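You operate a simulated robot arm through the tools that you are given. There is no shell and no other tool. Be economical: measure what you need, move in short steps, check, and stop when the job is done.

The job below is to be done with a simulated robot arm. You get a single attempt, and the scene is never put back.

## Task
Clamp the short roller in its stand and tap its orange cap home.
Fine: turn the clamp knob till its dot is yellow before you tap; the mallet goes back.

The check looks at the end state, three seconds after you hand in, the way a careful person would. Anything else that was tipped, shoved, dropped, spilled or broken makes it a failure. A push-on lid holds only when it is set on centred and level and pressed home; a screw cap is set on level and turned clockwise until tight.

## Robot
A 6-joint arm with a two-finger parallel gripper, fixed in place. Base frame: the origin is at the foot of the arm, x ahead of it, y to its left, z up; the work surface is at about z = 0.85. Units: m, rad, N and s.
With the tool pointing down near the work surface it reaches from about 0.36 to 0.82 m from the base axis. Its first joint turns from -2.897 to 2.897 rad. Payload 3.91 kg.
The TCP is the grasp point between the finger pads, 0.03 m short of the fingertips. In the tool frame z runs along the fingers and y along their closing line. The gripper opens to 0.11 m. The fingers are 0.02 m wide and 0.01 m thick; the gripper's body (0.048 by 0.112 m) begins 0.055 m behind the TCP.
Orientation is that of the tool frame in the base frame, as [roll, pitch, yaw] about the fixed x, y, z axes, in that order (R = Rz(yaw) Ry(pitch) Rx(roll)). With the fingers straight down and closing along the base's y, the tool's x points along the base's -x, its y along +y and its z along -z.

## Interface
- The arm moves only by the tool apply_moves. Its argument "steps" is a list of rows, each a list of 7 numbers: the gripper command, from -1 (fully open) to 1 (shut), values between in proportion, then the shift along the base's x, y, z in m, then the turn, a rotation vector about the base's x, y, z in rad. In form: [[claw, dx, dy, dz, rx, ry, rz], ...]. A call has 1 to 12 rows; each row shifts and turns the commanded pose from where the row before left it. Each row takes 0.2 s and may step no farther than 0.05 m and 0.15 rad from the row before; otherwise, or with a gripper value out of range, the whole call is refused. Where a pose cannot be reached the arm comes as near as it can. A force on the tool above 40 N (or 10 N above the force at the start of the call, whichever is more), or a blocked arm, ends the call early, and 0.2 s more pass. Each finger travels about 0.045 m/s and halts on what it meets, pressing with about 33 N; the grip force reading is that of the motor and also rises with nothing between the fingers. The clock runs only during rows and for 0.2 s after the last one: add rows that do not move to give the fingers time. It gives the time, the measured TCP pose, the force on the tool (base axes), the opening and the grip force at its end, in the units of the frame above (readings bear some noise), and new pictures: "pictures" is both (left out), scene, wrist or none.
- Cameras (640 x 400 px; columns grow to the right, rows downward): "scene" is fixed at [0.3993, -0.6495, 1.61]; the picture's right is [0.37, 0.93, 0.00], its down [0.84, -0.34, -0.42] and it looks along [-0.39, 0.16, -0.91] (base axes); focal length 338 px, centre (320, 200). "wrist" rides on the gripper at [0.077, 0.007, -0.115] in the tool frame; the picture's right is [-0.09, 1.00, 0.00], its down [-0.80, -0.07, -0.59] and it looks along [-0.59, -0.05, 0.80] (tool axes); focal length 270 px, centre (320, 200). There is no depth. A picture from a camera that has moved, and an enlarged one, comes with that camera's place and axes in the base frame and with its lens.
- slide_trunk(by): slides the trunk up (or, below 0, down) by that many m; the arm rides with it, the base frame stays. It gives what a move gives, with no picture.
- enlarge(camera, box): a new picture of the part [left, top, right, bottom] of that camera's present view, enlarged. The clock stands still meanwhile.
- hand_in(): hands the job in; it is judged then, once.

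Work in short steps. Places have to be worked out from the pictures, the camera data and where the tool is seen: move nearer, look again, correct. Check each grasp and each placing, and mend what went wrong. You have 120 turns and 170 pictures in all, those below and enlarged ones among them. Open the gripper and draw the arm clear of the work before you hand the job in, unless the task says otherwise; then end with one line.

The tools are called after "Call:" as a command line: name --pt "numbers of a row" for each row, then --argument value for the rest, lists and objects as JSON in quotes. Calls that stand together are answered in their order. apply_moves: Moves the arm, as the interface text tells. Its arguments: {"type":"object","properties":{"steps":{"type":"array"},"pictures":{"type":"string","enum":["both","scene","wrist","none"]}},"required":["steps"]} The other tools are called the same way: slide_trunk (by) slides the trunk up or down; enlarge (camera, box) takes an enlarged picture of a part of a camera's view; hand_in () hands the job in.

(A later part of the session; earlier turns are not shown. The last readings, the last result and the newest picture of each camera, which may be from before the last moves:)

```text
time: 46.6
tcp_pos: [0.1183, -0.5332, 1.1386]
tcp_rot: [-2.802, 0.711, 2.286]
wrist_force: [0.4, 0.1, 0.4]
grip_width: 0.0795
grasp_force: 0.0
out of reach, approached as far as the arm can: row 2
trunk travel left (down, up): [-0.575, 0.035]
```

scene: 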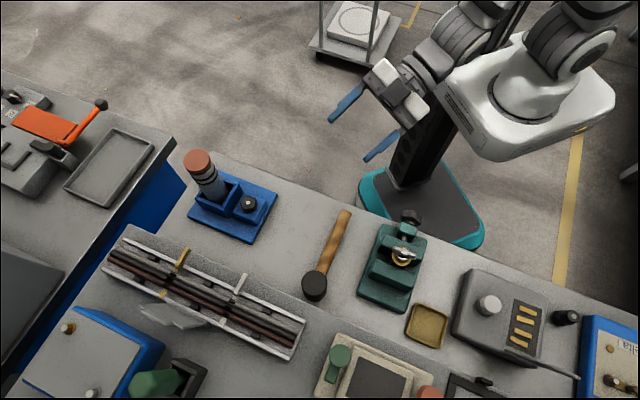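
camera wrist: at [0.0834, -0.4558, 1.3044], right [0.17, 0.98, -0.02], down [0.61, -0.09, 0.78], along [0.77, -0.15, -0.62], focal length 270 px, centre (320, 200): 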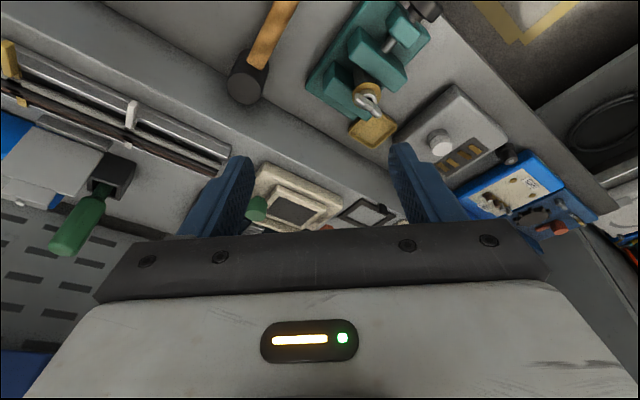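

Call:
apply_moves --pt "-0.45 0.0085 -0.039 0 0.1465 0.0319 0" --pictures "none"

Call:
enlarge --camera "scene" --box '[260, 0, 580, 200]'

```text
time: 47.0
tcp_pos: [0.1349, -0.5538, 1.1412]
tcp_rot: [-2.896, 0.665, 2.255]
wrist_force: [-0.9, -0.8, -0.8]
grip_width: 0.0801
grasp_force: 0.1
out of reach, approached as far as the arm can: row 1
trunk travel left (down, up): [-0.575, 0.035]
```

```text
2.00 times, centred on (420, 100) of scene
camera zoom: at [0.3993, -0.6495, 1.61], right [0.37, 0.93, 0.0], down [0.84, -0.34, -0.42], along [-0.39, 0.16, -0.91], focal length 676 px, centre (120, 400)
```

zoom: 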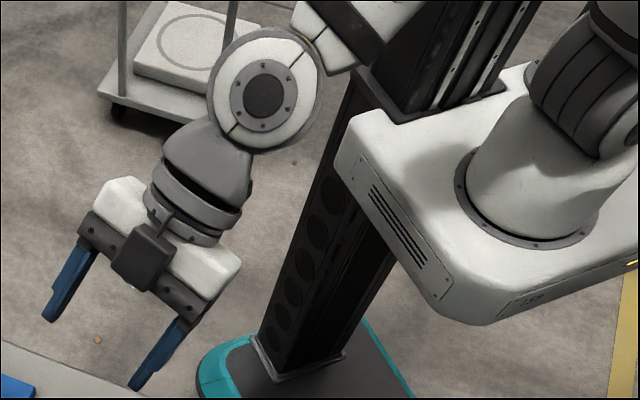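

The wrist swung again to +x. The original outward tilt crossed on the −x side of the forearm direction, so the way back must also go by −x. I go outward again, then sweep round through −x.

Call:
apply_moves --pt "-0.45 -0.005 0.012 0 -0.132 -0.023 -0.0143" --pt "-0.45 -0.005 0.012 0 -0.132 -0.023 -0.0143" --pt "-0.45 -0.005 0.012 0 -0.132 -0.023 -0.0143" --pt "-0.45 0 0 0 0 0 0" --pictures "none"

Call:
apply_moves --pt "-0.45 0 0 0 -0.002 0.058 -0.1135" --pt "-0.45 0 0 0 -0.002 0.058 -0.1135" --pt "-0.45 0 0 0 -0.002 0.058 -0.1135" --pt "-0.45 0 0 0 -0.002 0.058 -0.1135" --pt "-0.45 0 0 0 0 0 0" --pictures "none"

```text
time: 48.0
tcp_pos: [0.1369, -0.5296, 1.1408]
tcp_rot: [-2.788, 0.852, 2.358]
wrist_force: [-1.4, -0.1, -1.1]
grip_width: 0.0797
grasp_force: 0.1
out of reach, approached as far as the arm can: row 1, 2, 3
trunk travel left (down, up): [-0.575, 0.035]
```

```text
time: 49.2
tcp_pos: [0.1374, -0.5329, 1.1437]
tcp_rot: [-2.498, 0.769, 2.169]
wrist_force: [0.7, 0.2, -0.2]
grip_width: 0.0801
grasp_force: 0.0
out of reach, approached as far as the arm can: row 2
trunk travel left (down, up): [-0.575, 0.035]
```

Now on the −x side (tool axis ≈ (−0.18,−0.80,−0.58)). I continue round through −x toward vertical.

Call:
apply_moves --pt "-0.45 0 0 0 0.051 0.06 -0.0994" --pt "-0.45 0 0 0 0.051 0.06 -0.0994" --pt "-0.45 0 0 0 0.051 0.06 -0.0994" --pt "-0.45 0 0 0 0 0 0" --pictures "none"

Call:
apply_moves --pt "-0.45 0 0 0 0.1286 -0.066 -0.04" --pt "-0.45 0 0 0 0.1286 -0.066 -0.04" --pt "-0.45 0 0 0 0.1286 -0.066 -0.04" --pt "-0.45 0 0 0 0 0 0" --pictures "none"

Call:
apply_moves --pt "-0.45 0 0 0 0.065 -0.104 0" --pt "-0.45 0 0 0 0.065 -0.104 0" --pt "-0.45 0 0 0 0.065 -0.104 0" --pt "-0.45 0 0 0 0.065 -0.104 0" --pt "-0.45 0 0 0 0 0 0" --pictures "scene"

```text
time: 50.2
tcp_pos: [0.1363, -0.5331, 1.1417]
tcp_rot: [-2.388, 0.552, 1.937]
wrist_force: [1.1, -0.8, 0.2]
grip_width: 0.0798
grasp_force: 0.0
trunk travel left (down, up): [-0.575, 0.035]
```

```text
time: 51.2
tcp_pos: [0.1354, -0.5343, 1.1434]
tcp_rot: [-2.696, 0.221, 1.697]
wrist_force: [0.0, -0.6, 1.3]
grip_width: 0.0797
grasp_force: 0.0
trunk travel left (down, up): [-0.575, 0.035]
```

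```text
time: 52.4
tcp_pos: [0.1353, -0.534, 1.1437]
tcp_rot: [-2.922, 0.115, 1.659]
wrist_force: [0.5, 0.0, -0.4]
grip_width: 0.0799
grasp_force: 0.0
out of reach, approached as far as the arm can: row 3, 4
trunk travel left (down, up): [-0.575, 0.035]
```

scene: 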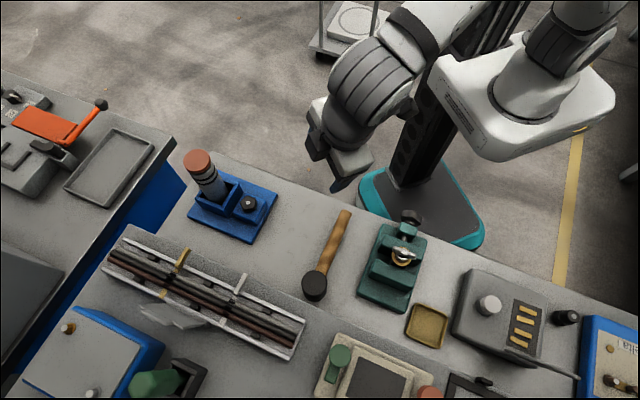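

Now the lean is mirrored, so both sides lead to the flipped branch: the crossing must be straight through. I sweep back to an outward in-plane pose at x=0 and will then jump the singular tilt (≈0.65–0.7 rad) in a single row.

Call:
apply_moves --pt "-0.45 -0.015 0.006 0 -0.064 0.104 0" --pt "-0.45 -0.015 0.006 0 -0.064 0.104 0" --pt "-0.45 -0.015 0.006 0 -0.1286 0.066 0.04" --pt "-0.45 -0.015 0.006 0 -0.1286 0.066 0.04" --pt "-0.45 -0.015 0.006 0 -0.1286 0.066 0.04" --pt "-0.45 -0.015 0.006 0 -0.052 -0.0713 0.1108" --pt "-0.45 -0.015 0.006 0 -0.052 -0.0713 0.1108" --pt "-0.45 -0.015 0.006 0 -0.052 -0.0713 0.1108" --pt "-0.45 -0.015 0.006 0 -0.052 -0.0713 0.1108" --pt "-0.45 0 0 0 0 0 0" --pictures "scene"

```text
time: 54.6
tcp_pos: [0.0001, -0.4795, 1.1429]
tcp_rot: [-2.575, 0.872, 2.263]
wrist_force: [-0.1, -0.1, -0.4]
grip_width: 0.0799
grasp_force: 0.0
trunk travel left (down, up): [-0.575, 0.035]
```

scene: 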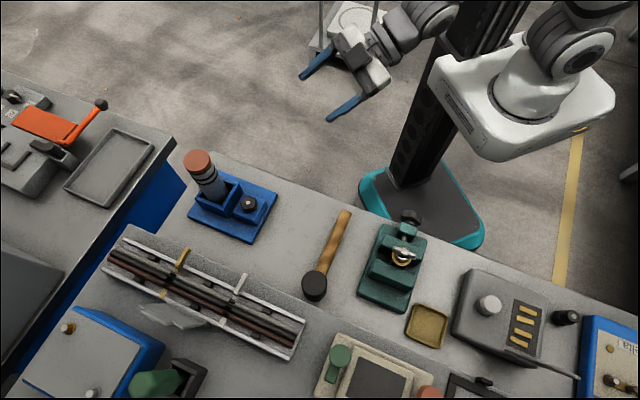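

Exactly in-plane (tool axis ≈ (0,−0.84,−0.54)). I untilt to just before the singular tilt, then jump it.

Call:
apply_moves --pt "-0.45 0 0 0 0.15 0 0" --pt "-0.45 0 0 0 0.07 0 0" --pt "-0.45 0 0 0 0 0 0" --pictures "none"

Call:
apply_moves --pt "-0.45 0 -0.045 -0.015 0.149 0 0" --pictures "none"

```text
time: 55.4
tcp_pos: [0.0027, -0.4801, 1.1415]
tcp_rot: [-2.744, 0.72, 2.144]
wrist_force: [0.9, 0.0, 0.3]
grip_width: 0.0796
grasp_force: 0.0
trunk travel left (down, up): [-0.575, 0.035]
```

```text
time: 55.8
tcp_pos: [0.0069, -0.5045, 1.1343]
tcp_rot: [-2.839, 0.646, 2.096]
wrist_force: [-0.4, -0.3, 0.0]
grip_width: 0.0797
grasp_force: 0.0
out of reach, approached as far as the arm can: row 1
trunk travel left (down, up): [-0.575, 0.035]
```

The jump only went half way. I look at the wrist closely before deciding.

Call:
enlarge --camera "scene" --box '[260, 0, 580, 200]'

```text
2.00 times, centred on (420, 100) of scene
camera zoom: at [0.3993, -0.6495, 1.61], right [0.37, 0.93, 0.0], down [0.84, -0.34, -0.42], along [-0.39, 0.16, -0.91], focal length 676 px, centre (120, 400)
```

zoom: 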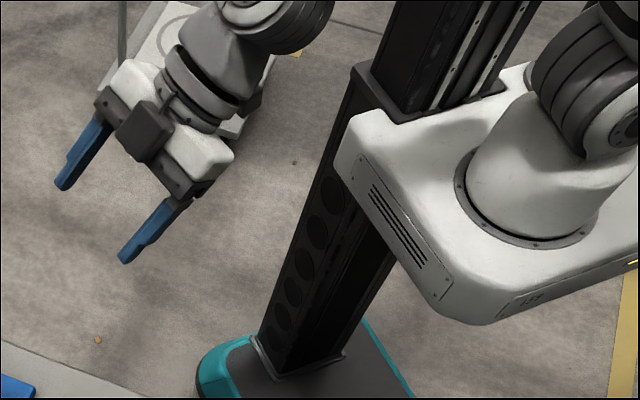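

The wrist cap now faces the other way than before, so this outward state differs in roll by half a turn; going inward by −x hit the stop, so from here the +x side should unwind it. I sweep via +x.

Call:
apply_moves --pt "-0.45 0.005 0.005 0 -0.076 -0.0653 0.0523" --pt "-0.45 0.005 0.005 0 -0.076 -0.0653 0.0523" --pt "-0.45 0.005 0 0 -0.076 -0.0653 0.0523" --pt "-0.45 0.005 0 0 -0.076 -0.0653 0.0523" --pt "-0.45 0 0 0 0 0 0" --pictures "none"

Call:
apply_moves --pt "-0.45 0 0 0 0.086 -0.0264 0.1047" --pt "-0.45 0 0 0 0.086 -0.0264 0.1047" --pt "-0.45 0 0 0 0.086 -0.0264 0.1047" --pt "-0.45 0 0 0 0.101 0.0664 0.0445" --pt "-0.45 0 0 0 0.101 0.0664 0.0445" --pt "-0.45 0 0 0 0.101 0.0664 0.0445" --pt "-0.45 0 0 0 0 0 0" --pictures "none"

Call:
apply_moves --pt "-0.45 0 0 0 0.053 0.132 0" --pt "-0.45 0 0 0 0.053 0.132 0" --pt "-0.45 0 0 0 0.053 0.132 0" --pt "-0.45 0 0 0 0.053 0.132 0" --pt "-0.45 0 0 0 0 0 0" --pictures "scene"

```text
time: 57.0
tcp_pos: [0.028, -0.4924, 1.1348]
tcp_rot: [-2.882, 1.044, 2.282]
wrist_force: [-0.2, -0.7, 0.0]
grip_width: 0.0799
grasp_force: 0.2
trunk travel left (down, up): [-0.575, 0.035]
```

```text
time: 58.6
tcp_pos: [0.0263, -0.494, 1.1353]
tcp_rot: [2.926, 0.532, 2.352]
wrist_force: [-1.1, -0.2, -0.6]
grip_width: 0.0796
grasp_force: 0.0
trunk travel left (down, up): [-0.575, 0.035]
```

```text
time: 59.8
tcp_pos: [0.0275, -0.4902, 1.1283]
tcp_rot: [3.065, 0.211, 2.404]
wrist_force: [-0.3, 0.4, 0.9]
grip_width: 0.0798
grasp_force: 0.1
out of reach, approached as far as the arm can: row 3, 4
trunk travel left (down, up): [-0.575, 0.035]
```

scene: 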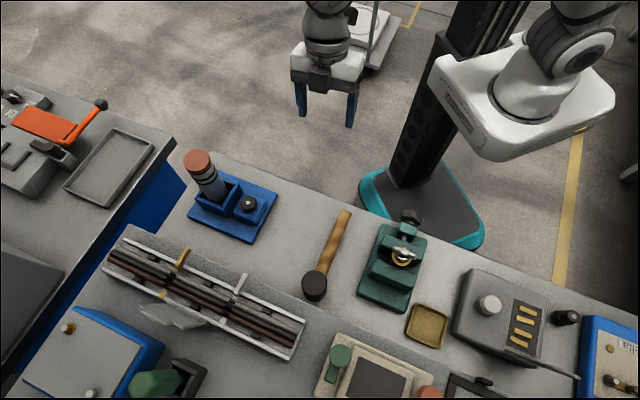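

Stuck again, mirrored; so the crossing must be straight. On the retreat from the stand the arm crossed by pure translation at x≈0, so I'll go outward again, set the tool exactly in-plane at x=0, and cross back by translating radially outward at constant tilt.

Call:
apply_moves --pt "-0.45 -0.003 0.001 0.002 -0.044 -0.109 0" --pt "-0.45 -0.003 0.001 0.002 -0.044 -0.109 0" --pt "-0.45 -0.003 0.001 0.002 -0.044 -0.109 0" --pt "-0.45 -0.003 0.001 0.002 -0.101 -0.0664 -0.0445" --pt "-0.45 -0.003 0.001 0.002 -0.101 -0.0664 -0.0445" --pt "-0.45 -0.003 0.001 0.002 -0.101 -0.0664 -0.0445" --pt "-0.45 -0.003 0.001 0.002 -0.086 0.0264 -0.1047" --pt "-0.45 -0.003 0.001 0.002 -0.086 0.0264 -0.1047" --pt "-0.45 -0.0035 0.001 0.002 -0.086 0.0264 -0.1047" --pt "-0.45 0 0.001 0.002 0.03 0.0716 -0.0955" --pt "-0.45 0 0.001 0.002 0.03 0.0716 -0.0955" --pt "-0.45 0 0 0 0.03 0.0716 -0.0955" --pictures "none"

Call:
apply_moves --pt "-0.45 0 0 0 0 0 0" --pt "-0.45 0 0 0 0 0 0" --pictures "none"

```text
time: 62.4
tcp_pos: [0.0003, -0.479, 1.151]
tcp_rot: [-2.683, 0.84, 2.161]
wrist_force: [0.2, 0.9, -0.5]
grip_width: 0.0796
grasp_force: 0.0
trunk travel left (down, up): [-0.575, 0.035]
```

```text
time: 63.0
tcp_pos: [-0.0008, -0.4788, 1.1517]
tcp_rot: [-2.685, 0.842, 2.159]
wrist_force: [-0.1, -0.6, 0.0]
grip_width: 0.0797
grasp_force: 0.1
trunk travel left (down, up): [-0.575, 0.035]
```

Tool axis ≈ (0.004,−0.801,−0.598); I trim by −0.006 rad about z and then translate radially outward.

Call:
apply_moves --pt "-0.45 0 0 0 0 0 -0.006" --pt "-0.45 0 -0.035 0 0 0 0" --pt "-0.45 0 -0.035 0 0 0 0" --pt "-0.45 0 -0.035 0 0 0 0" --pt "-0.45 0 -0.035 0 0 0 0" --pt "-0.45 0 -0.035 0 0 0 0" --pt "-0.45 0 -0.035 0 0 0 0" --pt "-0.45 0 -0.035 0.01 0 0 0" --pictures "none"

```text
time: 64.8
tcp_pos: [0.0001, -0.7232, 1.1618]
tcp_rot: [-2.684, 0.845, 2.15]
wrist_force: [0.1, -0.1, -0.9]
grip_width: 0.0799
grasp_force: 0.1
trunk travel left (down, up): [-0.575, 0.035]
```

No failure this time. I untilt here.

Call:
apply_moves --pt "-0.45 0 0 0 0.15 0 0" --pt "-0.45 0 0 0 0.15 0 0" --pt "-0.45 0 0 0 0.15 0 0" --pt "-0.45 0 0 0 0.15 0 0" --pt "-0.45 0 0 0 0.15 0 0" --pt "-0.45 0 0 0 0.15 0 0" --pt "-0.45 0 0 0 0.03 0 0" --pt "-0.45 0 0 0 0 0 0" --pictures "none"

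```text
time: 66.6
tcp_pos: [-0.0358, -0.6781, 1.1205]
tcp_rot: [2.994, 0.231, 1.936]
wrist_force: [0.2, 0.6, 0.0]
grip_width: 0.0798
grasp_force: 0.1
out of reach, approached as far as the arm can: row 1, 3, 4, 5, 6
trunk travel left (down, up): [-0.575, 0.035]
```

It was still just on the far side of the singular tilt. I'll repeat with a smaller tilt (~0.78) so that the radial translation really crosses it.

Call:
apply_moves --pt "-0.45 0.004 0.022 0.006 -0.0827 -0.0956 -0.003" --pt "-0.45 0.004 0.022 0.006 -0.0827 -0.0956 -0.003" --pt "-0.45 0.004 0.022 0.006 -0.0827 -0.0956 -0.003" --pt "-0.45 0.004 0.022 0.006 -0.0827 -0.0956 -0.003" --pt "-0.45 0.004 0.022 0.006 -0.0827 -0.0956 -0.003" --pt "-0.45 0.005 0.029 0 -0.086 0.0264 -0.1047" --pt "-0.45 0.005 0.029 0 -0.086 0.0264 -0.1047" --pt "-0.45 0.006 0.03 0 -0.086 0.0264 -0.1047" --pt "-0.45 0 0 0 0.03 0.0716 -0.0955" --pt "-0.45 0 0 0 0.03 0.0716 -0.0955" --pt "-0.45 0 0 0 0.03 0.0716 -0.0955" --pt "-0.45 0 0 0 0 0 0" --pictures "none"

Call:
apply_moves --pt "-0.45 0 0 0 0 0 0" --pt "-0.45 0 0 0 0 0 0" --pictures "none"

```text
time: 69.2
tcp_pos: [0.0019, -0.4809, 1.1497]
tcp_rot: [3.136, 0.926, 1.556]
wrist_force: [0.0, 0.0, -0.1]
grip_width: 0.0798
grasp_force: 0.0
trunk travel left (down, up): [-0.575, 0.035]
```

```text
time: 69.8
tcp_pos: [0.0007, -0.4799, 1.1507]
tcp_rot: [3.135, 0.924, 1.555]
wrist_force: [0.3, -0.4, 0.7]
grip_width: 0.0798
grasp_force: 0.0
trunk travel left (down, up): [-0.575, 0.035]
```

I trim the in-plane error (dx −0.0013, rz +0.0076), untilt to 0.78 and translate outward and slightly up.

Call:
apply_moves --pt "-0.45 -0.0013 0 0 0 0 0.0076" --pt "-0.45 0 0 0 0.14 0 0" --pt "-0.45 0 -0.035 0.006 0 0 0" --pt "-0.45 0 -0.035 0.006 0 0 0" --pt "-0.45 0 -0.035 0.006 0 0 0" --pt "-0.45 0 -0.035 0.006 0 0 0" --pt "-0.45 0 -0.035 0.006 0 0 0" --pt "-0.45 0 -0.035 0.006 0 0 0" --pt "-0.45 0 -0.035 0.006 0 0 0" --pt "-0.45 0 -0.035 0.006 0 0 0" --pt "-0.45 0 0 0 0 0 0" --pictures "scene"

```text
time: 72.2
tcp_pos: [-0.0079, -0.7536, 1.1941]
tcp_rot: [3.119, 0.795, 1.564]
wrist_force: [-0.2, -0.1, 0.0]
grip_width: 0.0798
grasp_force: 0.0
out of reach, approached as far as the arm can: row 10
trunk travel left (down, up): [-0.575, 0.035]
```

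scene: 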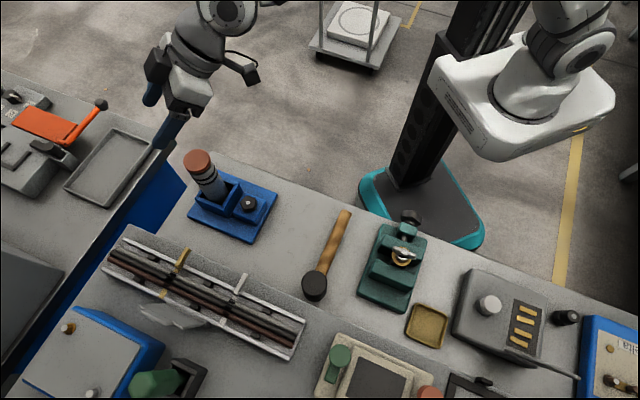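

I now think the joint state is "flipped" and only a straight crossing with the roll joint held at its stop (as happened by accident) brings it back. First I go inward so the roll joint sits at its +x stop.

Call:
apply_moves --pt "-0.45 0.003 0.03 0 0.15 0 0" --pt "-0.45 0.003 0.03 0 0.15 0 0" --pt "-0.45 0.003 0.03 0 0.15 0 0" --pt "-0.45 0 0.03 0 0.1 0 0" --pt "-0.45 0 0 0 0 0 0" --pictures "none"

```text
time: 73.4
tcp_pos: [-0.0566, -0.6003, 1.1468]
tcp_rot: [3.023, 0.33, 1.564]
wrist_force: [-0.2, 0.8, -0.3]
grip_width: 0.08
grasp_force: 0.0
out of reach, approached as far as the arm can: row 1, 2, 3, 4
trunk travel left (down, up): [-0.575, 0.035]
```

Roll is now at its +x stop (sideways lean 0.17). I push the tool outward with a −x bias so it must cross straight.

Call:
apply_moves --pt "-0.45 0 0 0 -0.115 0.075 -0.034" --pt "-0.45 0 0 0 -0.115 0.075 -0.034" --pt "-0.45 0 0 0 -0.115 0.07 -0.034" --pt "-0.45 0 0 0 -0.115 0.06 -0.034" --pt "-0.45 0 0 0 -0.115 0.05 -0.034" --pt "-0.45 0 0 0 -0.115 0.05 -0.034" --pt "-0.45 0 0 0 0 0 0" --pictures "scene"

```text
time: 75.0
tcp_pos: [-0.074, -0.5899, 1.1345]
tcp_rot: [-2.738, 1.017, 1.684]
wrist_force: [-0.2, 0.3, -0.2]
grip_width: 0.0797
grasp_force: 0.1
out of reach, approached as far as the arm can: row 1, 2, 3
trunk travel left (down, up): [-0.575, 0.035]
```

scene: 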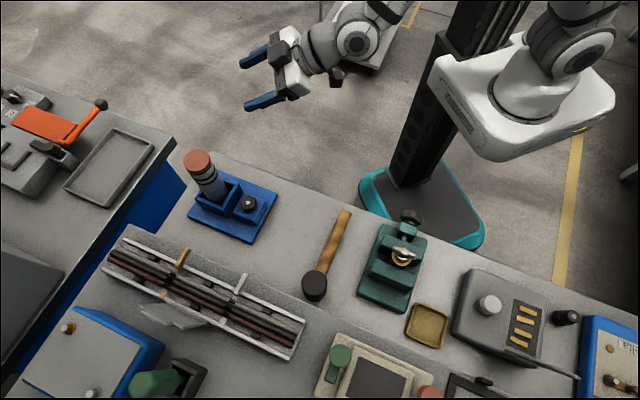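

It crossed (rows 4–6 reached, wrist cap looks as at the first tilt). Now I sweep inward via −x to vertical.

Call:
apply_moves --pt "-0.45 0 0 0 0.0667 0.0452 -0.1183" --pt "-0.45 0 0 0 0.0667 0.0452 -0.1183" --pt "-0.45 0 0 0 0.0667 0.0452 -0.1183" --pt "-0.45 0 0 0 0.115 -0.067 -0.0615" --pt "-0.45 0 0 0 0.115 -0.067 -0.0615" --pt "-0.45 0 0 0 0.115 -0.067 -0.0615" --pt "-0.45 0 0 0 0 0 0" --pictures "none"

Call:
apply_moves --pt "-0.45 0 0 0 0.0427 -0.1175 0" --pt "-0.45 0 0 0 0.0427 -0.1175 0" --pt "-0.45 0 0 0 0.0427 -0.1175 0" --pt "-0.45 0 0 0 0.0427 -0.1175 0" --pt "-0.45 0 0 0 0.0427 -0.1175 0" --pt "-0.45 0 0 0 0 0 0" --pictures "none"

```text
time: 76.6
tcp_pos: [-0.0741, -0.5901, 1.1343]
tcp_rot: [-2.676, 0.43, 1.218]
wrist_force: [0.0, -0.2, 0.4]
grip_width: 0.0799
grasp_force: 0.0
trunk travel left (down, up): [-0.575, 0.035]
```

```text
time: 78.0
tcp_pos: [-0.0734, -0.5907, 1.1352]
tcp_rot: [3.141, -0.006, 1.118]
wrist_force: [-0.1, 0.1, -0.7]
grip_width: 0.0797
grasp_force: 0.0
trunk travel left (down, up): [-0.575, 0.035]
```

Vertical at last; I'll keep the tool vertical from now on. I move above the knob with yaw ≈1.285 and look.

Call:
apply_moves --pt "-0.45 0.03 -0.02 0 0 0 0.0835" --pt "-0.45 0.031 -0.024 -0.005 0 0 0.0835" --pt "-0.45 0.031 -0.024 -0.015 0 0 0" --pt "-0.45 0.031 -0.024 -0.015 0 0 0" --pt "-0.45 0 0 0 0 0 0"

```text
time: 79.2
tcp_pos: [0.0508, -0.6808, 1.0991]
tcp_rot: [3.141, -0.004, 1.285]
wrist_force: [-0.4, -0.5, 1.0]
grip_width: 0.0796
grasp_force: 0.1
trunk travel left (down, up): [-0.575, 0.035]
camera wrist: at [0.0792, -0.6107, 1.2123], right [0.93, -0.37, 0.0], down [-0.29, -0.75, 0.59], along [-0.22, -0.55, -0.81], focal length 270 px, centre (320, 200)
```

scene: 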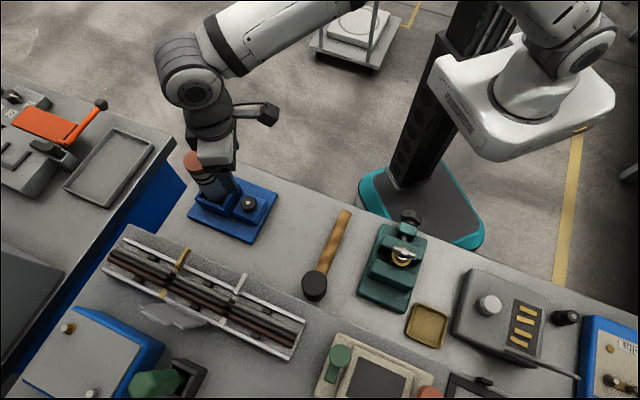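
wrist: 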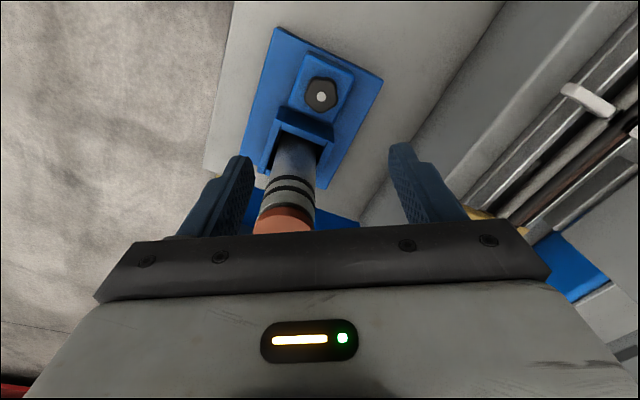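

The dot's position is confirmed at (0.050,−0.683). I check the knob's height in an enlarged view.

Call:
enlarge --camera "scene" --box '[225, 180, 275, 225]'

Call:
enlarge --camera "wrist" --box '[270, 40, 380, 150]'

```text
8.89 times, centred on (250, 202) of scene
camera zoom: at [0.3993, -0.6495, 1.61], right [0.37, 0.93, 0.0], down [0.84, -0.34, -0.42], along [-0.39, 0.16, -0.91], focal length 3004 px, centre (942, 178)
```

zoom: 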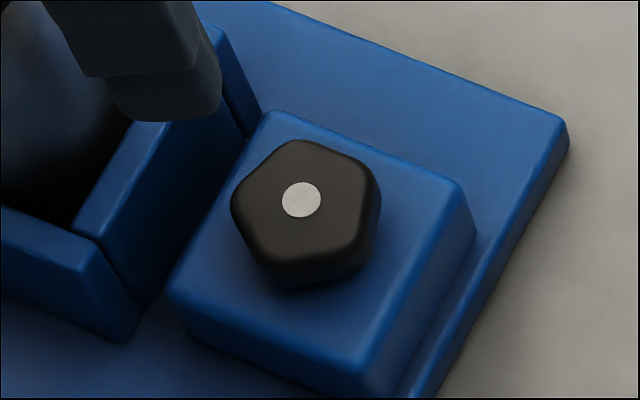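

```text
3.64 times, centred on (325, 95) of wrist
camera zoom: at [0.0792, -0.6107, 1.2123], right [0.93, -0.37, 0.0], down [-0.29, -0.75, 0.59], along [-0.22, -0.55, -0.81], focal length 983 px, centre (302, 582)
```

zoom: 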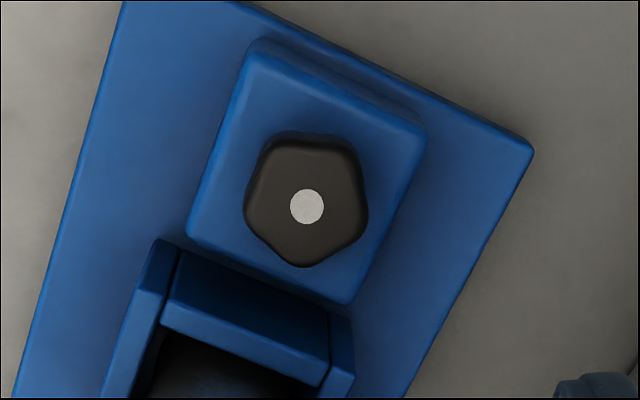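

Knob is ~36 mm wide, top 0.93, box top ~0.915. I descend to TCP z≈0.948 around it.

Call:
apply_moves --pt "-0.3 -0.0006 -0.0022 -0.03 0 0 0" --pt "-0.3 0 0 -0.035 0 0 0" --pt "-0.3 0 0 -0.035 0 0 0" --pt "-0.3 0 0 -0.03 0 0 0" --pt "-0.3 0 0 -0.021 0 0 0" --pt "-0.3 0 0 0 0 0 0" --pictures "none"

Call:
enlarge --camera "scene" --box '[185, 140, 285, 230]'

```text
time: 80.6
tcp_pos: [0.0476, -0.6828, 0.9468]
tcp_rot: [-3.14, -0.003, 1.285]
wrist_force: [0.0, -0.1, 0.8]
grip_width: 0.0715
grasp_force: 0.1
trunk travel left (down, up): [-0.575, 0.035]
```

```text
4.44 times, centred on (235, 185) of scene
camera zoom: at [0.3993, -0.6495, 1.61], right [0.37, 0.93, 0.0], down [0.84, -0.34, -0.42], along [-0.39, 0.16, -0.91], focal length 1502 px, centre (698, 267)
```

zoom: 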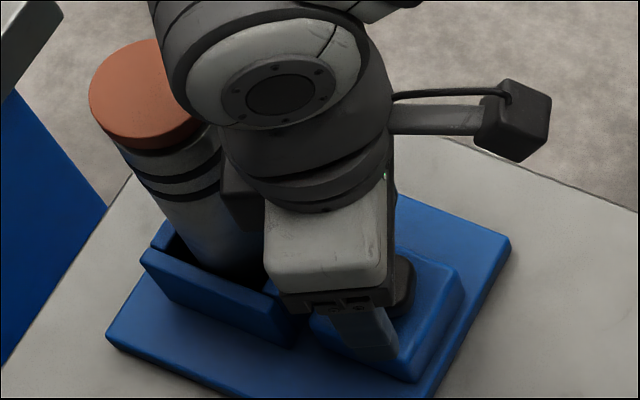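

In position without contact. I close on the knob.

Call:
apply_moves --pt "1 0.001 0 0 0 0 0" --pt "1 0 0 0 0 0 0" --pt "1 0 0 0 0 0 0" --pt "1 0 0 0 0 0 0" --pt "1 0 0 0 0 0 0" --pictures "none"

```text
time: 81.8
tcp_pos: [0.0512, -0.6838, 0.948]
tcp_rot: [-3.14, -0.005, 1.284]
wrist_force: [11.0, -4.9, 0.4]
grip_width: 0.0348
grasp_force: 45.0
trunk travel left (down, up): [-0.575, 0.035]
```

Gripped at 34.8 mm with a small side force; I follow it by 2 mm and turn clockwise 0.5 rad.

Call:
apply_moves --pt "1 0.002 -0.001 0 0 0 0" --pt "1 0 0 0 0 0 -0.125" --pt "1 0 0 0 0 0 -0.125" --pt "1 0 0 0 0 0 -0.125" --pt "1 0 0 0 0 0 -0.125" --pt "1 0 0 0 0 0 0" --pictures "wrist"

Call:
enlarge --camera "scene" --box '[185, 140, 285, 230]'

```text
time: 83.2
tcp_pos: [0.0516, -0.6853, 0.9466]
tcp_rot: [-3.139, -0.006, 0.782]
wrist_force: [1.0, 7.7, -4.1]
grip_width: 0.0348
grasp_force: 45.1
trunk travel left (down, up): [-0.575, 0.035]
camera wrist: at [0.1102, -0.6367, 1.0613], right [0.64, -0.77, 0.0], down [-0.62, -0.52, 0.59], along [-0.46, -0.38, -0.81], focal length 270 px, centre (320, 200)
```

wrist: 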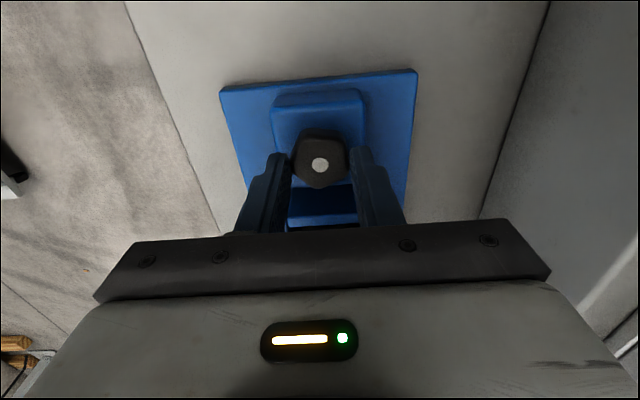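

```text
4.44 times, centred on (235, 185) of scene
camera zoom: at [0.3993, -0.6495, 1.61], right [0.37, 0.93, 0.0], down [0.84, -0.34, -0.42], along [-0.39, 0.16, -0.91], focal length 1502 px, centre (698, 267)
```

zoom: 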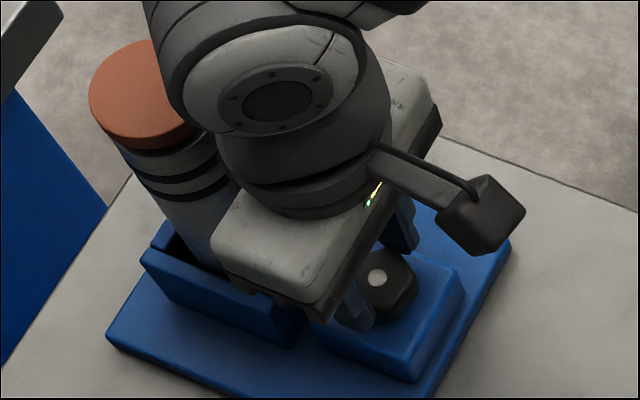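

The knob follows; dot is still white. I turn another 0.5 rad.

Call:
apply_moves --pt "1 0 0.001 0 0 0 -0.125" --pt "1 0 0 0 0 0 -0.125" --pt "1 0 0 0 0 0 -0.125" --pt "1 0 0 0 0 0 -0.125" --pt "1 0 0 0 0 0 0" --pictures "wrist"

```text
time: 84.4
tcp_pos: [0.0507, -0.6844, 0.9472]
tcp_rot: [-3.14, -0.002, 0.283]
wrist_force: [-2.8, 4.6, -10.1]
grip_width: 0.0348
grasp_force: 45.1
trunk travel left (down, up): [-0.575, 0.035]
camera wrist: at [0.1265, -0.6709, 1.0612], right [0.19, -0.98, 0.0], down [-0.79, -0.16, 0.59], along [-0.58, -0.11, -0.81], focal length 270 px, centre (320, 200)
```

wrist: 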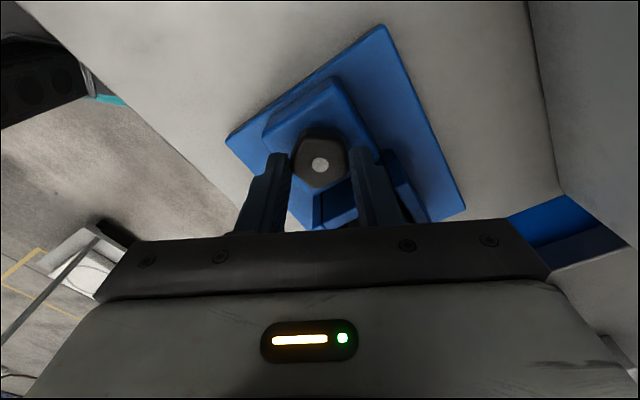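

Dot still white after 1 rad, knob turning with the gripper. I turn a little more, then open and rotate back for another bite.

Call:
apply_moves --pt "1 0 0 -0.001 0 0 -0.12" --pt "1 0 0 0 0 0 0" --pt "-0.3 0 0 0 0 0 0" --pt "-0.3 0 0 0 0 0 0" --pt "-0.3 0 0 0 0 0 0" --pictures "none"

Call:
apply_moves --pt "-0.3 0 0 0 0 0 0.14" --pt "-0.3 0 0 0 0 0 0.14" --pt "-0.3 0 0 0 0 0 0.14" --pt "-0.3 0 0 0 0 0 0.14" --pt "-0.3 0 0 0 0 0 0.14" --pt "-0.3 0 0 0 0 0 0.14" --pt "-0.3 0 0 0 0 0 0.14" --pt "-0.3 0 0 0 0 0 0.14" --pt "-0.3 0 0 0 0 0 0.1367" --pt "-0.3 0 0 0 0 0 0" --pictures "wrist"

```text
time: 85.6
tcp_pos: [0.0517, -0.6847, 0.9467]
tcp_rot: [-3.14, -0.004, 0.164]
wrist_force: [-0.7, -1.7, 0.0]
grip_width: 0.0716
grasp_force: 0.0
trunk travel left (down, up): [-0.575, 0.035]
```

```text
time: 87.8
tcp_pos: [0.0511, -0.6842, 0.9466]
tcp_rot: [-3.141, -0.004, 1.422]
wrist_force: [0.4, -1.2, 0.6]
grip_width: 0.0714
grasp_force: 0.1
trunk travel left (down, up): [-0.575, 0.035]
camera wrist: at [0.0697, -0.6102, 1.0611], right [0.97, -0.23, 0.0], down [-0.19, -0.78, 0.59], along [-0.14, -0.57, -0.81], focal length 270 px, centre (320, 200)
```

wrist: 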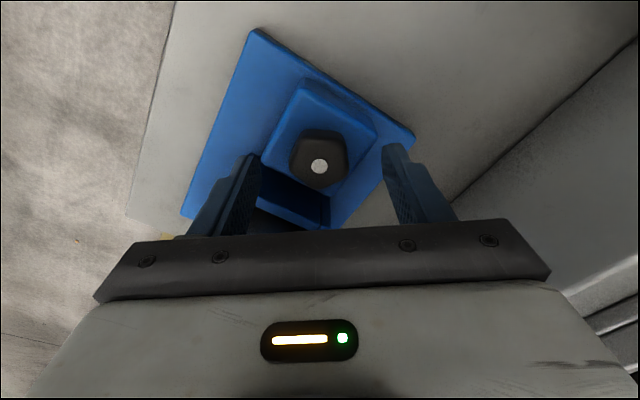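

Rotated back by 72°, so the pentagon lines up as before. I close and turn clockwise again in two parts, watching the dot.

Call:
apply_moves --pt "1 0 0 0 0 0 0" --pt "1 0 0 0 0 0 0" --pt "1 0 0 0 0 0 0" --pt "1 0 0 0 0 0 0" --pt "1 0 0 0 0 0 -0.13" --pt "1 0 0 0 0 0 -0.13" --pt "1 0 0 0 0 0 -0.13" --pt "1 0 0 0 0 0 -0.13" --pt "1 0 0 0 0 0 0" --pictures "wrist"

```text
time: 89.8
tcp_pos: [0.0507, -0.6831, 0.9467]
tcp_rot: [-3.138, -0.003, 0.898]
wrist_force: [0.1, 6.1, -2.3]
grip_width: 0.0348
grasp_force: 44.9
trunk travel left (down, up): [-0.575, 0.035]
camera wrist: at [0.1045, -0.6294, 1.0611], right [0.72, -0.69, 0.0], down [-0.55, -0.59, 0.59], along [-0.41, -0.43, -0.81], focal length 270 px, centre (320, 200)
```

wrist: 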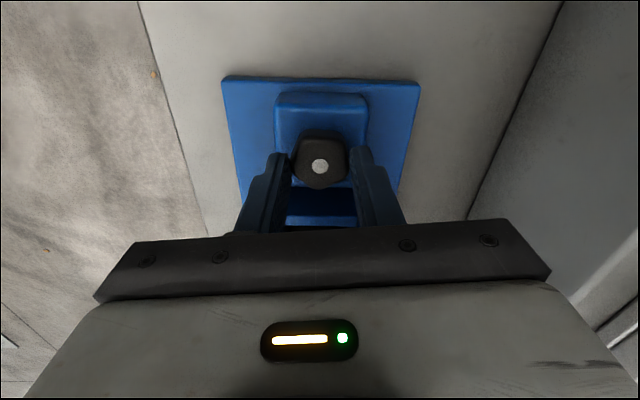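

Still white at about 1.64 rad total. I continue in smaller parts.

Call:
apply_moves --pt "1 0 0 0 0 0 -0.13" --pt "1 0 0 0 0 0 -0.13" --pt "1 0 0 0 0 0 -0.12" --pt "1 0 0 0 0 0 0" --pictures "wrist"

Call:
apply_moves --pt "1 0 0 0 0 0 -0.13" --pt "1 0 0 0 0 0 -0.13" --pt "1 0 0 0 0 0 -0.1" --pt "1 0 0 0 0 0 0" --pictures "wrist"

```text
time: 90.8
tcp_pos: [0.0518, -0.6847, 0.9468]
tcp_rot: [3.141, -0.003, 0.519]
wrist_force: [1.1, 2.0, -3.8]
grip_width: 0.035
grasp_force: 45.2
trunk travel left (down, up): [-0.575, 0.035]
camera wrist: at [0.1215, -0.6531, 1.0611], right [0.42, -0.91, 0.0], down [-0.73, -0.34, 0.59], along [-0.54, -0.25, -0.81], focal length 270 px, centre (320, 200)
```

wrist: 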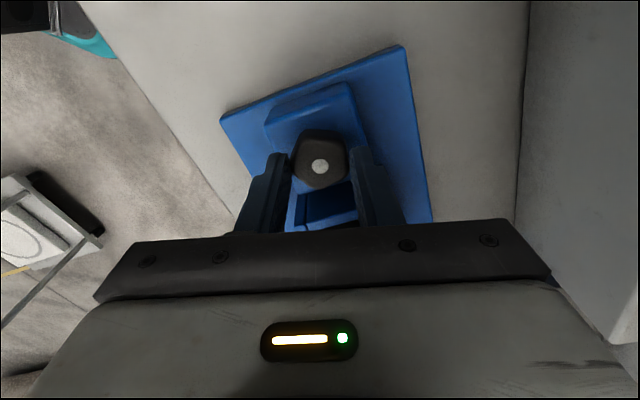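

```text
time: 91.8
tcp_pos: [0.052, -0.6842, 0.9486]
tcp_rot: [-3.141, -0.004, 0.159]
wrist_force: [1.5, -3.1, 1.3]
grip_width: 0.0348
grasp_force: 45.1
trunk travel left (down, up): [-0.575, 0.035]
camera wrist: at [0.1285, -0.68, 1.061], right [0.07, -1.0, 0.0], down [-0.8, -0.06, 0.59], along [-0.59, -0.04, -0.81], focal length 270 px, centre (320, 200)
```

wrist: 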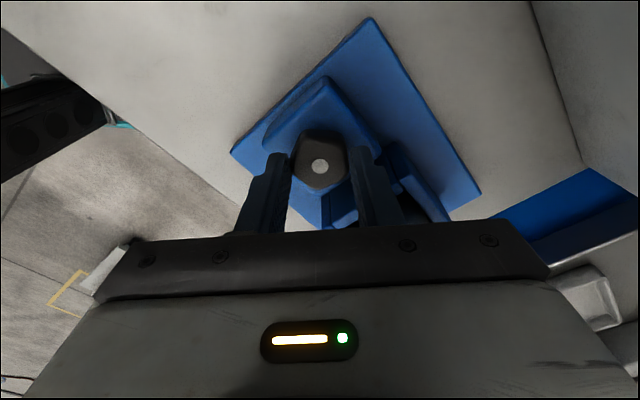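

About 2.37 rad total. I check the dot colour and the jaws up close.

Call:
enlarge --camera "wrist" --box '[270, 120, 370, 220]'

Call:
enlarge --camera "scene" --box '[185, 140, 285, 230]'

```text
4.00 times, centred on (320, 170) of wrist
camera zoom: at [0.1285, -0.68, 1.061], right [0.07, -1.0, 0.0], down [-0.8, -0.06, 0.59], along [-0.59, -0.04, -0.81], focal length 1081 px, centre (320, 320)
```

zoom: 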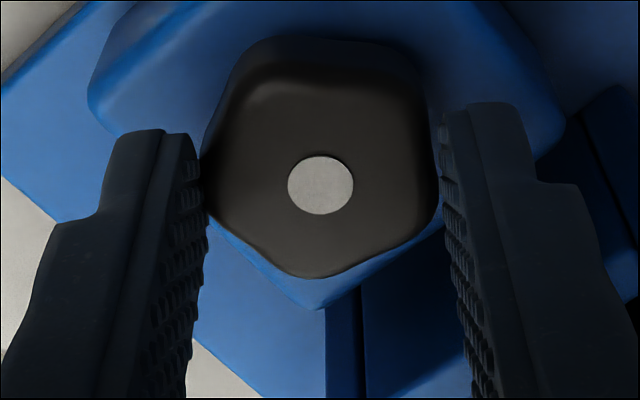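

```text
4.44 times, centred on (235, 185) of scene
camera zoom: at [0.3993, -0.6495, 1.61], right [0.37, 0.93, 0.0], down [0.84, -0.34, -0.42], along [-0.39, 0.16, -0.91], focal length 1502 px, centre (698, 267)
```

zoom: 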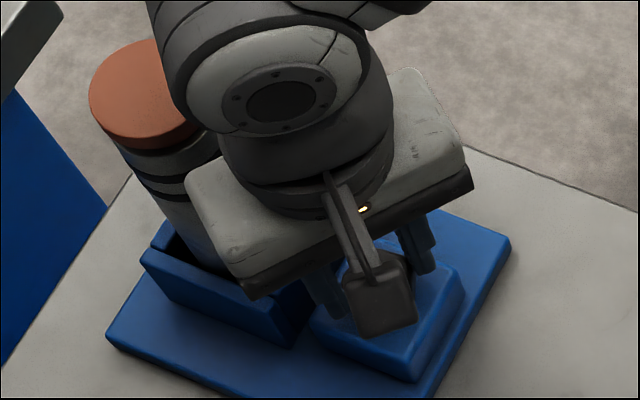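

Still white; I take another bite: open, rotate back 72°, close and turn.

Call:
apply_moves --pt "-0.3 0 0 0 0 0 0" --pt "-0.3 0 0 0 0 0 0" --pt "-0.3 0 0 0 0 0 0" --pt "-0.3 0 0 0 0 0 0.1397" --pt "-0.3 0 0 0 0 0 0.1397" --pt "-0.3 0 0 0 0 0 0.1397" --pt "-0.3 0 0 0 0 0 0.1397" --pt "-0.3 0 0 0 0 0 0.1397" --pt "-0.3 0 0 0 0 0 0.1397" --pt "-0.3 0 0 0 0 0 0.1397" --pt "-0.3 0 0 0 0 0 0.1397" --pt "-0.3 0 0 0 0 0 0.139" --pictures "none"

Call:
apply_moves --pt "1 0 0 0 0 0 0" --pt "1 0 0 0 0 0 0" --pt "1 0 0 0 0 0 0" --pt "1 0 0 0 0 0 0" --pt "1 0 0 0 0 0 -0.13" --pt "1 0 0 0 0 0 -0.13" --pt "1 0 0 0 0 0 -0.13" --pt "1 0 0 0 0 0 0" --pictures "wrist"

```text
time: 94.4
tcp_pos: [0.0501, -0.6836, 0.9474]
tcp_rot: [-3.14, -0.003, 1.42]
wrist_force: [-0.1, -0.4, 0.0]
grip_width: 0.0714
grasp_force: 0.0
trunk travel left (down, up): [-0.575, 0.035]
```

```text
time: 96.2
tcp_pos: [0.0507, -0.6837, 0.9475]
tcp_rot: [3.141, -0.004, 1.024]
wrist_force: [0.6, -2.0, 5.4]
grip_width: 0.0345
grasp_force: 45.0
trunk travel left (down, up): [-0.575, 0.035]
camera wrist: at [0.0968, -0.6233, 1.0613], right [0.81, -0.59, 0.0], down [-0.48, -0.65, 0.59], along [-0.35, -0.48, -0.81], focal length 270 px, centre (320, 200)
```

wrist: 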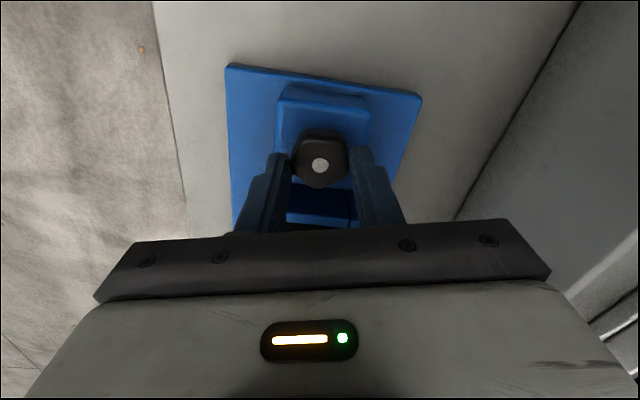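

Still white at about 2.76 rad. I continue.

Call:
apply_moves --pt "1 0 0 0 0 0 -0.145" --pt "1 0 0 0 0 0 -0.145" --pt "1 0 0 0 0 0 -0.145" --pt "1 0 0 0 0 0 0" --pictures "wrist"

Call:
apply_moves --pt "1 0 0 0 0 0 -0.145" --pt "1 0 0 0 0 0 -0.145" --pt "1 0 0 0 0 0 -0.14" --pt "1 0 0 0 0 0 0" --pictures "wrist"

```text
time: 97.2
tcp_pos: [0.0519, -0.685, 0.947]
tcp_rot: [-3.141, -0.004, 0.59]
wrist_force: [1.1, -4.2, 2.3]
grip_width: 0.0348
grasp_force: 45.2
trunk travel left (down, up): [-0.575, 0.035]
camera wrist: at [0.1187, -0.6484, 1.0613], right [0.48, -0.88, 0.0], down [-0.71, -0.39, 0.59], along [-0.52, -0.28, -0.81], focal length 270 px, centre (320, 200)
```

wrist: 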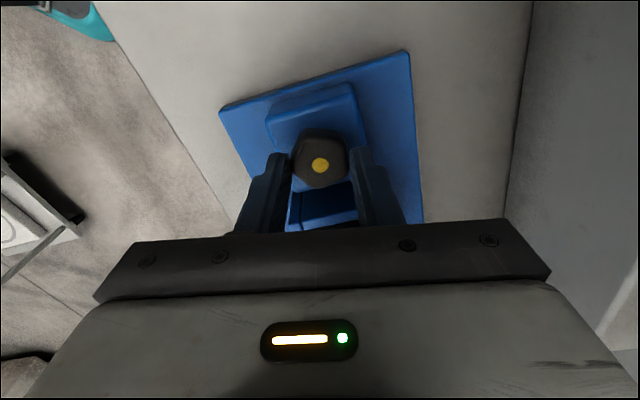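

```text
time: 98.2
tcp_pos: [0.0507, -0.6851, 0.9467]
tcp_rot: [-3.141, -0.004, 0.158]
wrist_force: [1.7, -6.2, 6.7]
grip_width: 0.0349
grasp_force: 45.1
trunk travel left (down, up): [-0.575, 0.035]
camera wrist: at [0.128, -0.68, 1.0613], right [0.07, -1.0, 0.0], down [-0.8, -0.06, 0.59], along [-0.59, -0.04, -0.81], focal length 270 px, centre (320, 200)
```

wrist: 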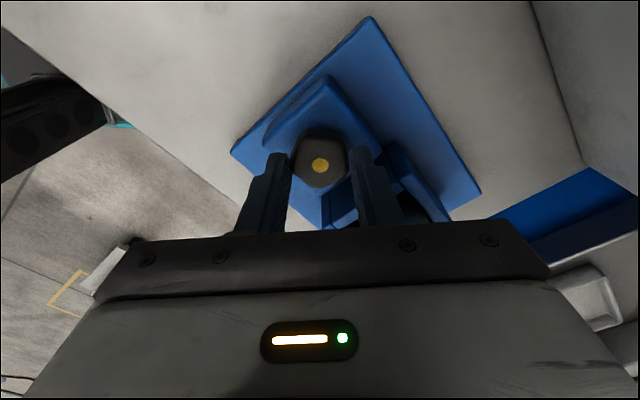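

The dot turned yellow and is still yellow. I stop, open the gripper and rise straight up.

Call:
enlarge --camera "wrist" --box '[295, 140, 345, 190]'

Call:
apply_moves --pt "-0.3 0 0 0 0 0 0" --pt "-0.3 0 0 0 0 0 0" --pt "-0.3 0 0 0 0 0 0" --pt "-0.3 0 0 0.04 0 0 0" --pt "-0.3 0 0 0.045 0 0 0" --pt "-0.3 0 0 0.045 0 0 0" --pt "-0.3 0 0 0.045 0 0 0" --pt "-0.3 0 0 0 0 0 0" --pictures "scene"

```text
8.00 times, centred on (320, 165) of wrist
camera zoom: at [0.128, -0.68, 1.0613], right [0.07, -1.0, 0.0], down [-0.8, -0.06, 0.59], along [-0.59, -0.04, -0.81], focal length 2162 px, centre (320, 480)
```

zoom: 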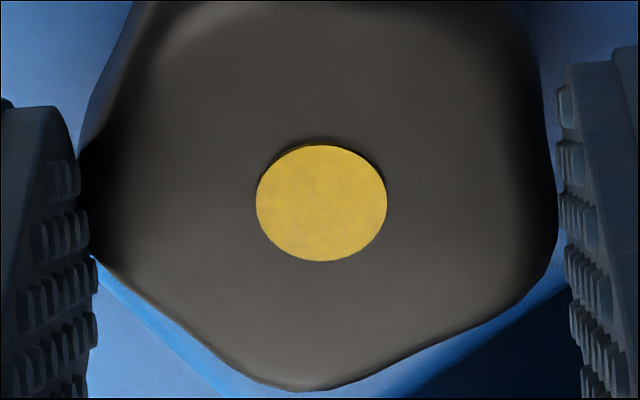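

```text
time: 100.0
tcp_pos: [0.0504, -0.6827, 1.1223]
tcp_rot: [-3.14, -0.003, 0.16]
wrist_force: [0.0, 0.7, -1.2]
grip_width: 0.0717
grasp_force: 0.1
trunk travel left (down, up): [-0.575, 0.035]
```

scene: 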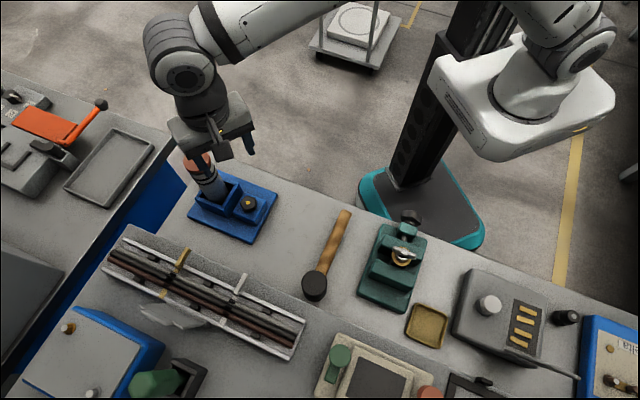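

The dot is clean yellow and the clamp is done. Next the mallet: I move over its handle, turning the tool so the fingers close across it (yaw ≈2.356).

Call:
apply_moves --pt "-0.3 0.01 0.013 0 0 0 0.146" --pt "-0.3 0.01 0.013 0 0 0 0.146" --pt "-0.3 0.01 0.013 0 0 0 0.146" --pt "-0.3 0.01 0.013 0 0 0 0.146" --pt "-0.3 0.01 0.013 0 0 0 0.146" --pt "-0.3 0.01 0.013 0 0 0 0.146" --pt "-0.3 0.01 0.013 0 0 0 0.146" --pt "-0.3 0.01 0.013 0 0 0 0.146" --pt "-0.3 0.01 0.013 0 0 0 0.146" --pt "-0.3 0.01 0.013 0 0 0 0.146" --pt "-0.3 0.01 0.013 0 0 0 0.146" --pt "-0.3 0.01 0.01 0 0 0 0.146" --pictures "none"

Call:
apply_moves --pt "-0.3 0.005 0.005 0 0 0 0.148" --pt "-0.3 0.005 0.005 0 0 0 0.148" --pt "-0.3 0 0 0 0 0 0.148" --pt "-0.3 0 0 0 0 0 0" --pt "-0.3 0 0 0 0 0 0"

```text
time: 102.6
tcp_pos: [0.1716, -0.5298, 1.1232]
tcp_rot: [-3.14, -0.003, 1.916]
wrist_force: [0.1, -0.6, 0.1]
grip_width: 0.0717
grasp_force: 0.1
trunk travel left (down, up): [-0.575, 0.035]
```

```text
time: 103.8
tcp_pos: [0.1812, -0.5211, 1.122]
tcp_rot: [-3.139, -0.002, 2.358]
wrist_force: [-0.1, 0.9, 0.1]
grip_width: 0.0713
grasp_force: 0.1
trunk travel left (down, up): [-0.575, 0.035]
camera wrist: at [0.1314, -0.4624, 1.2361], right [0.77, 0.64, 0.0], down [0.52, -0.62, 0.59], along [0.38, -0.45, -0.81], focal length 270 px, centre (320, 200)
```

scene: 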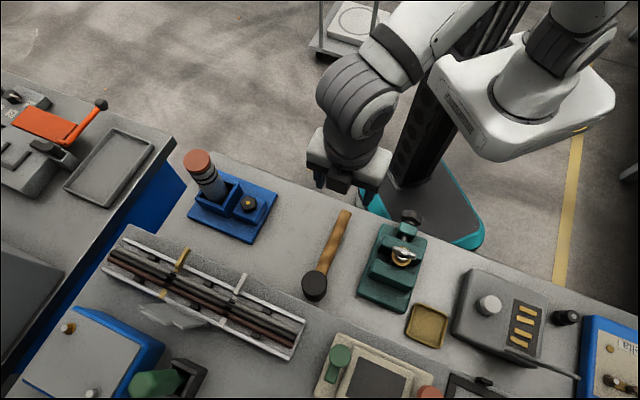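
wrist: 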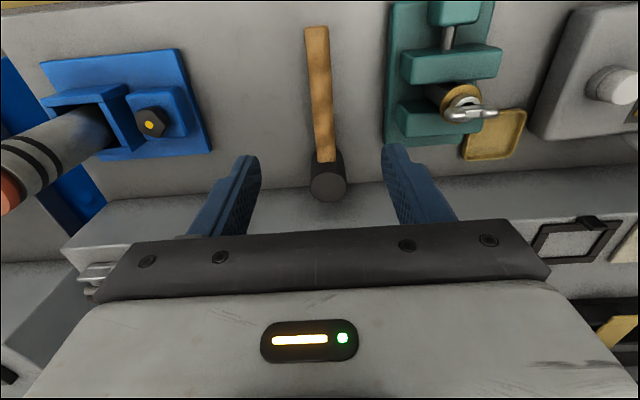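

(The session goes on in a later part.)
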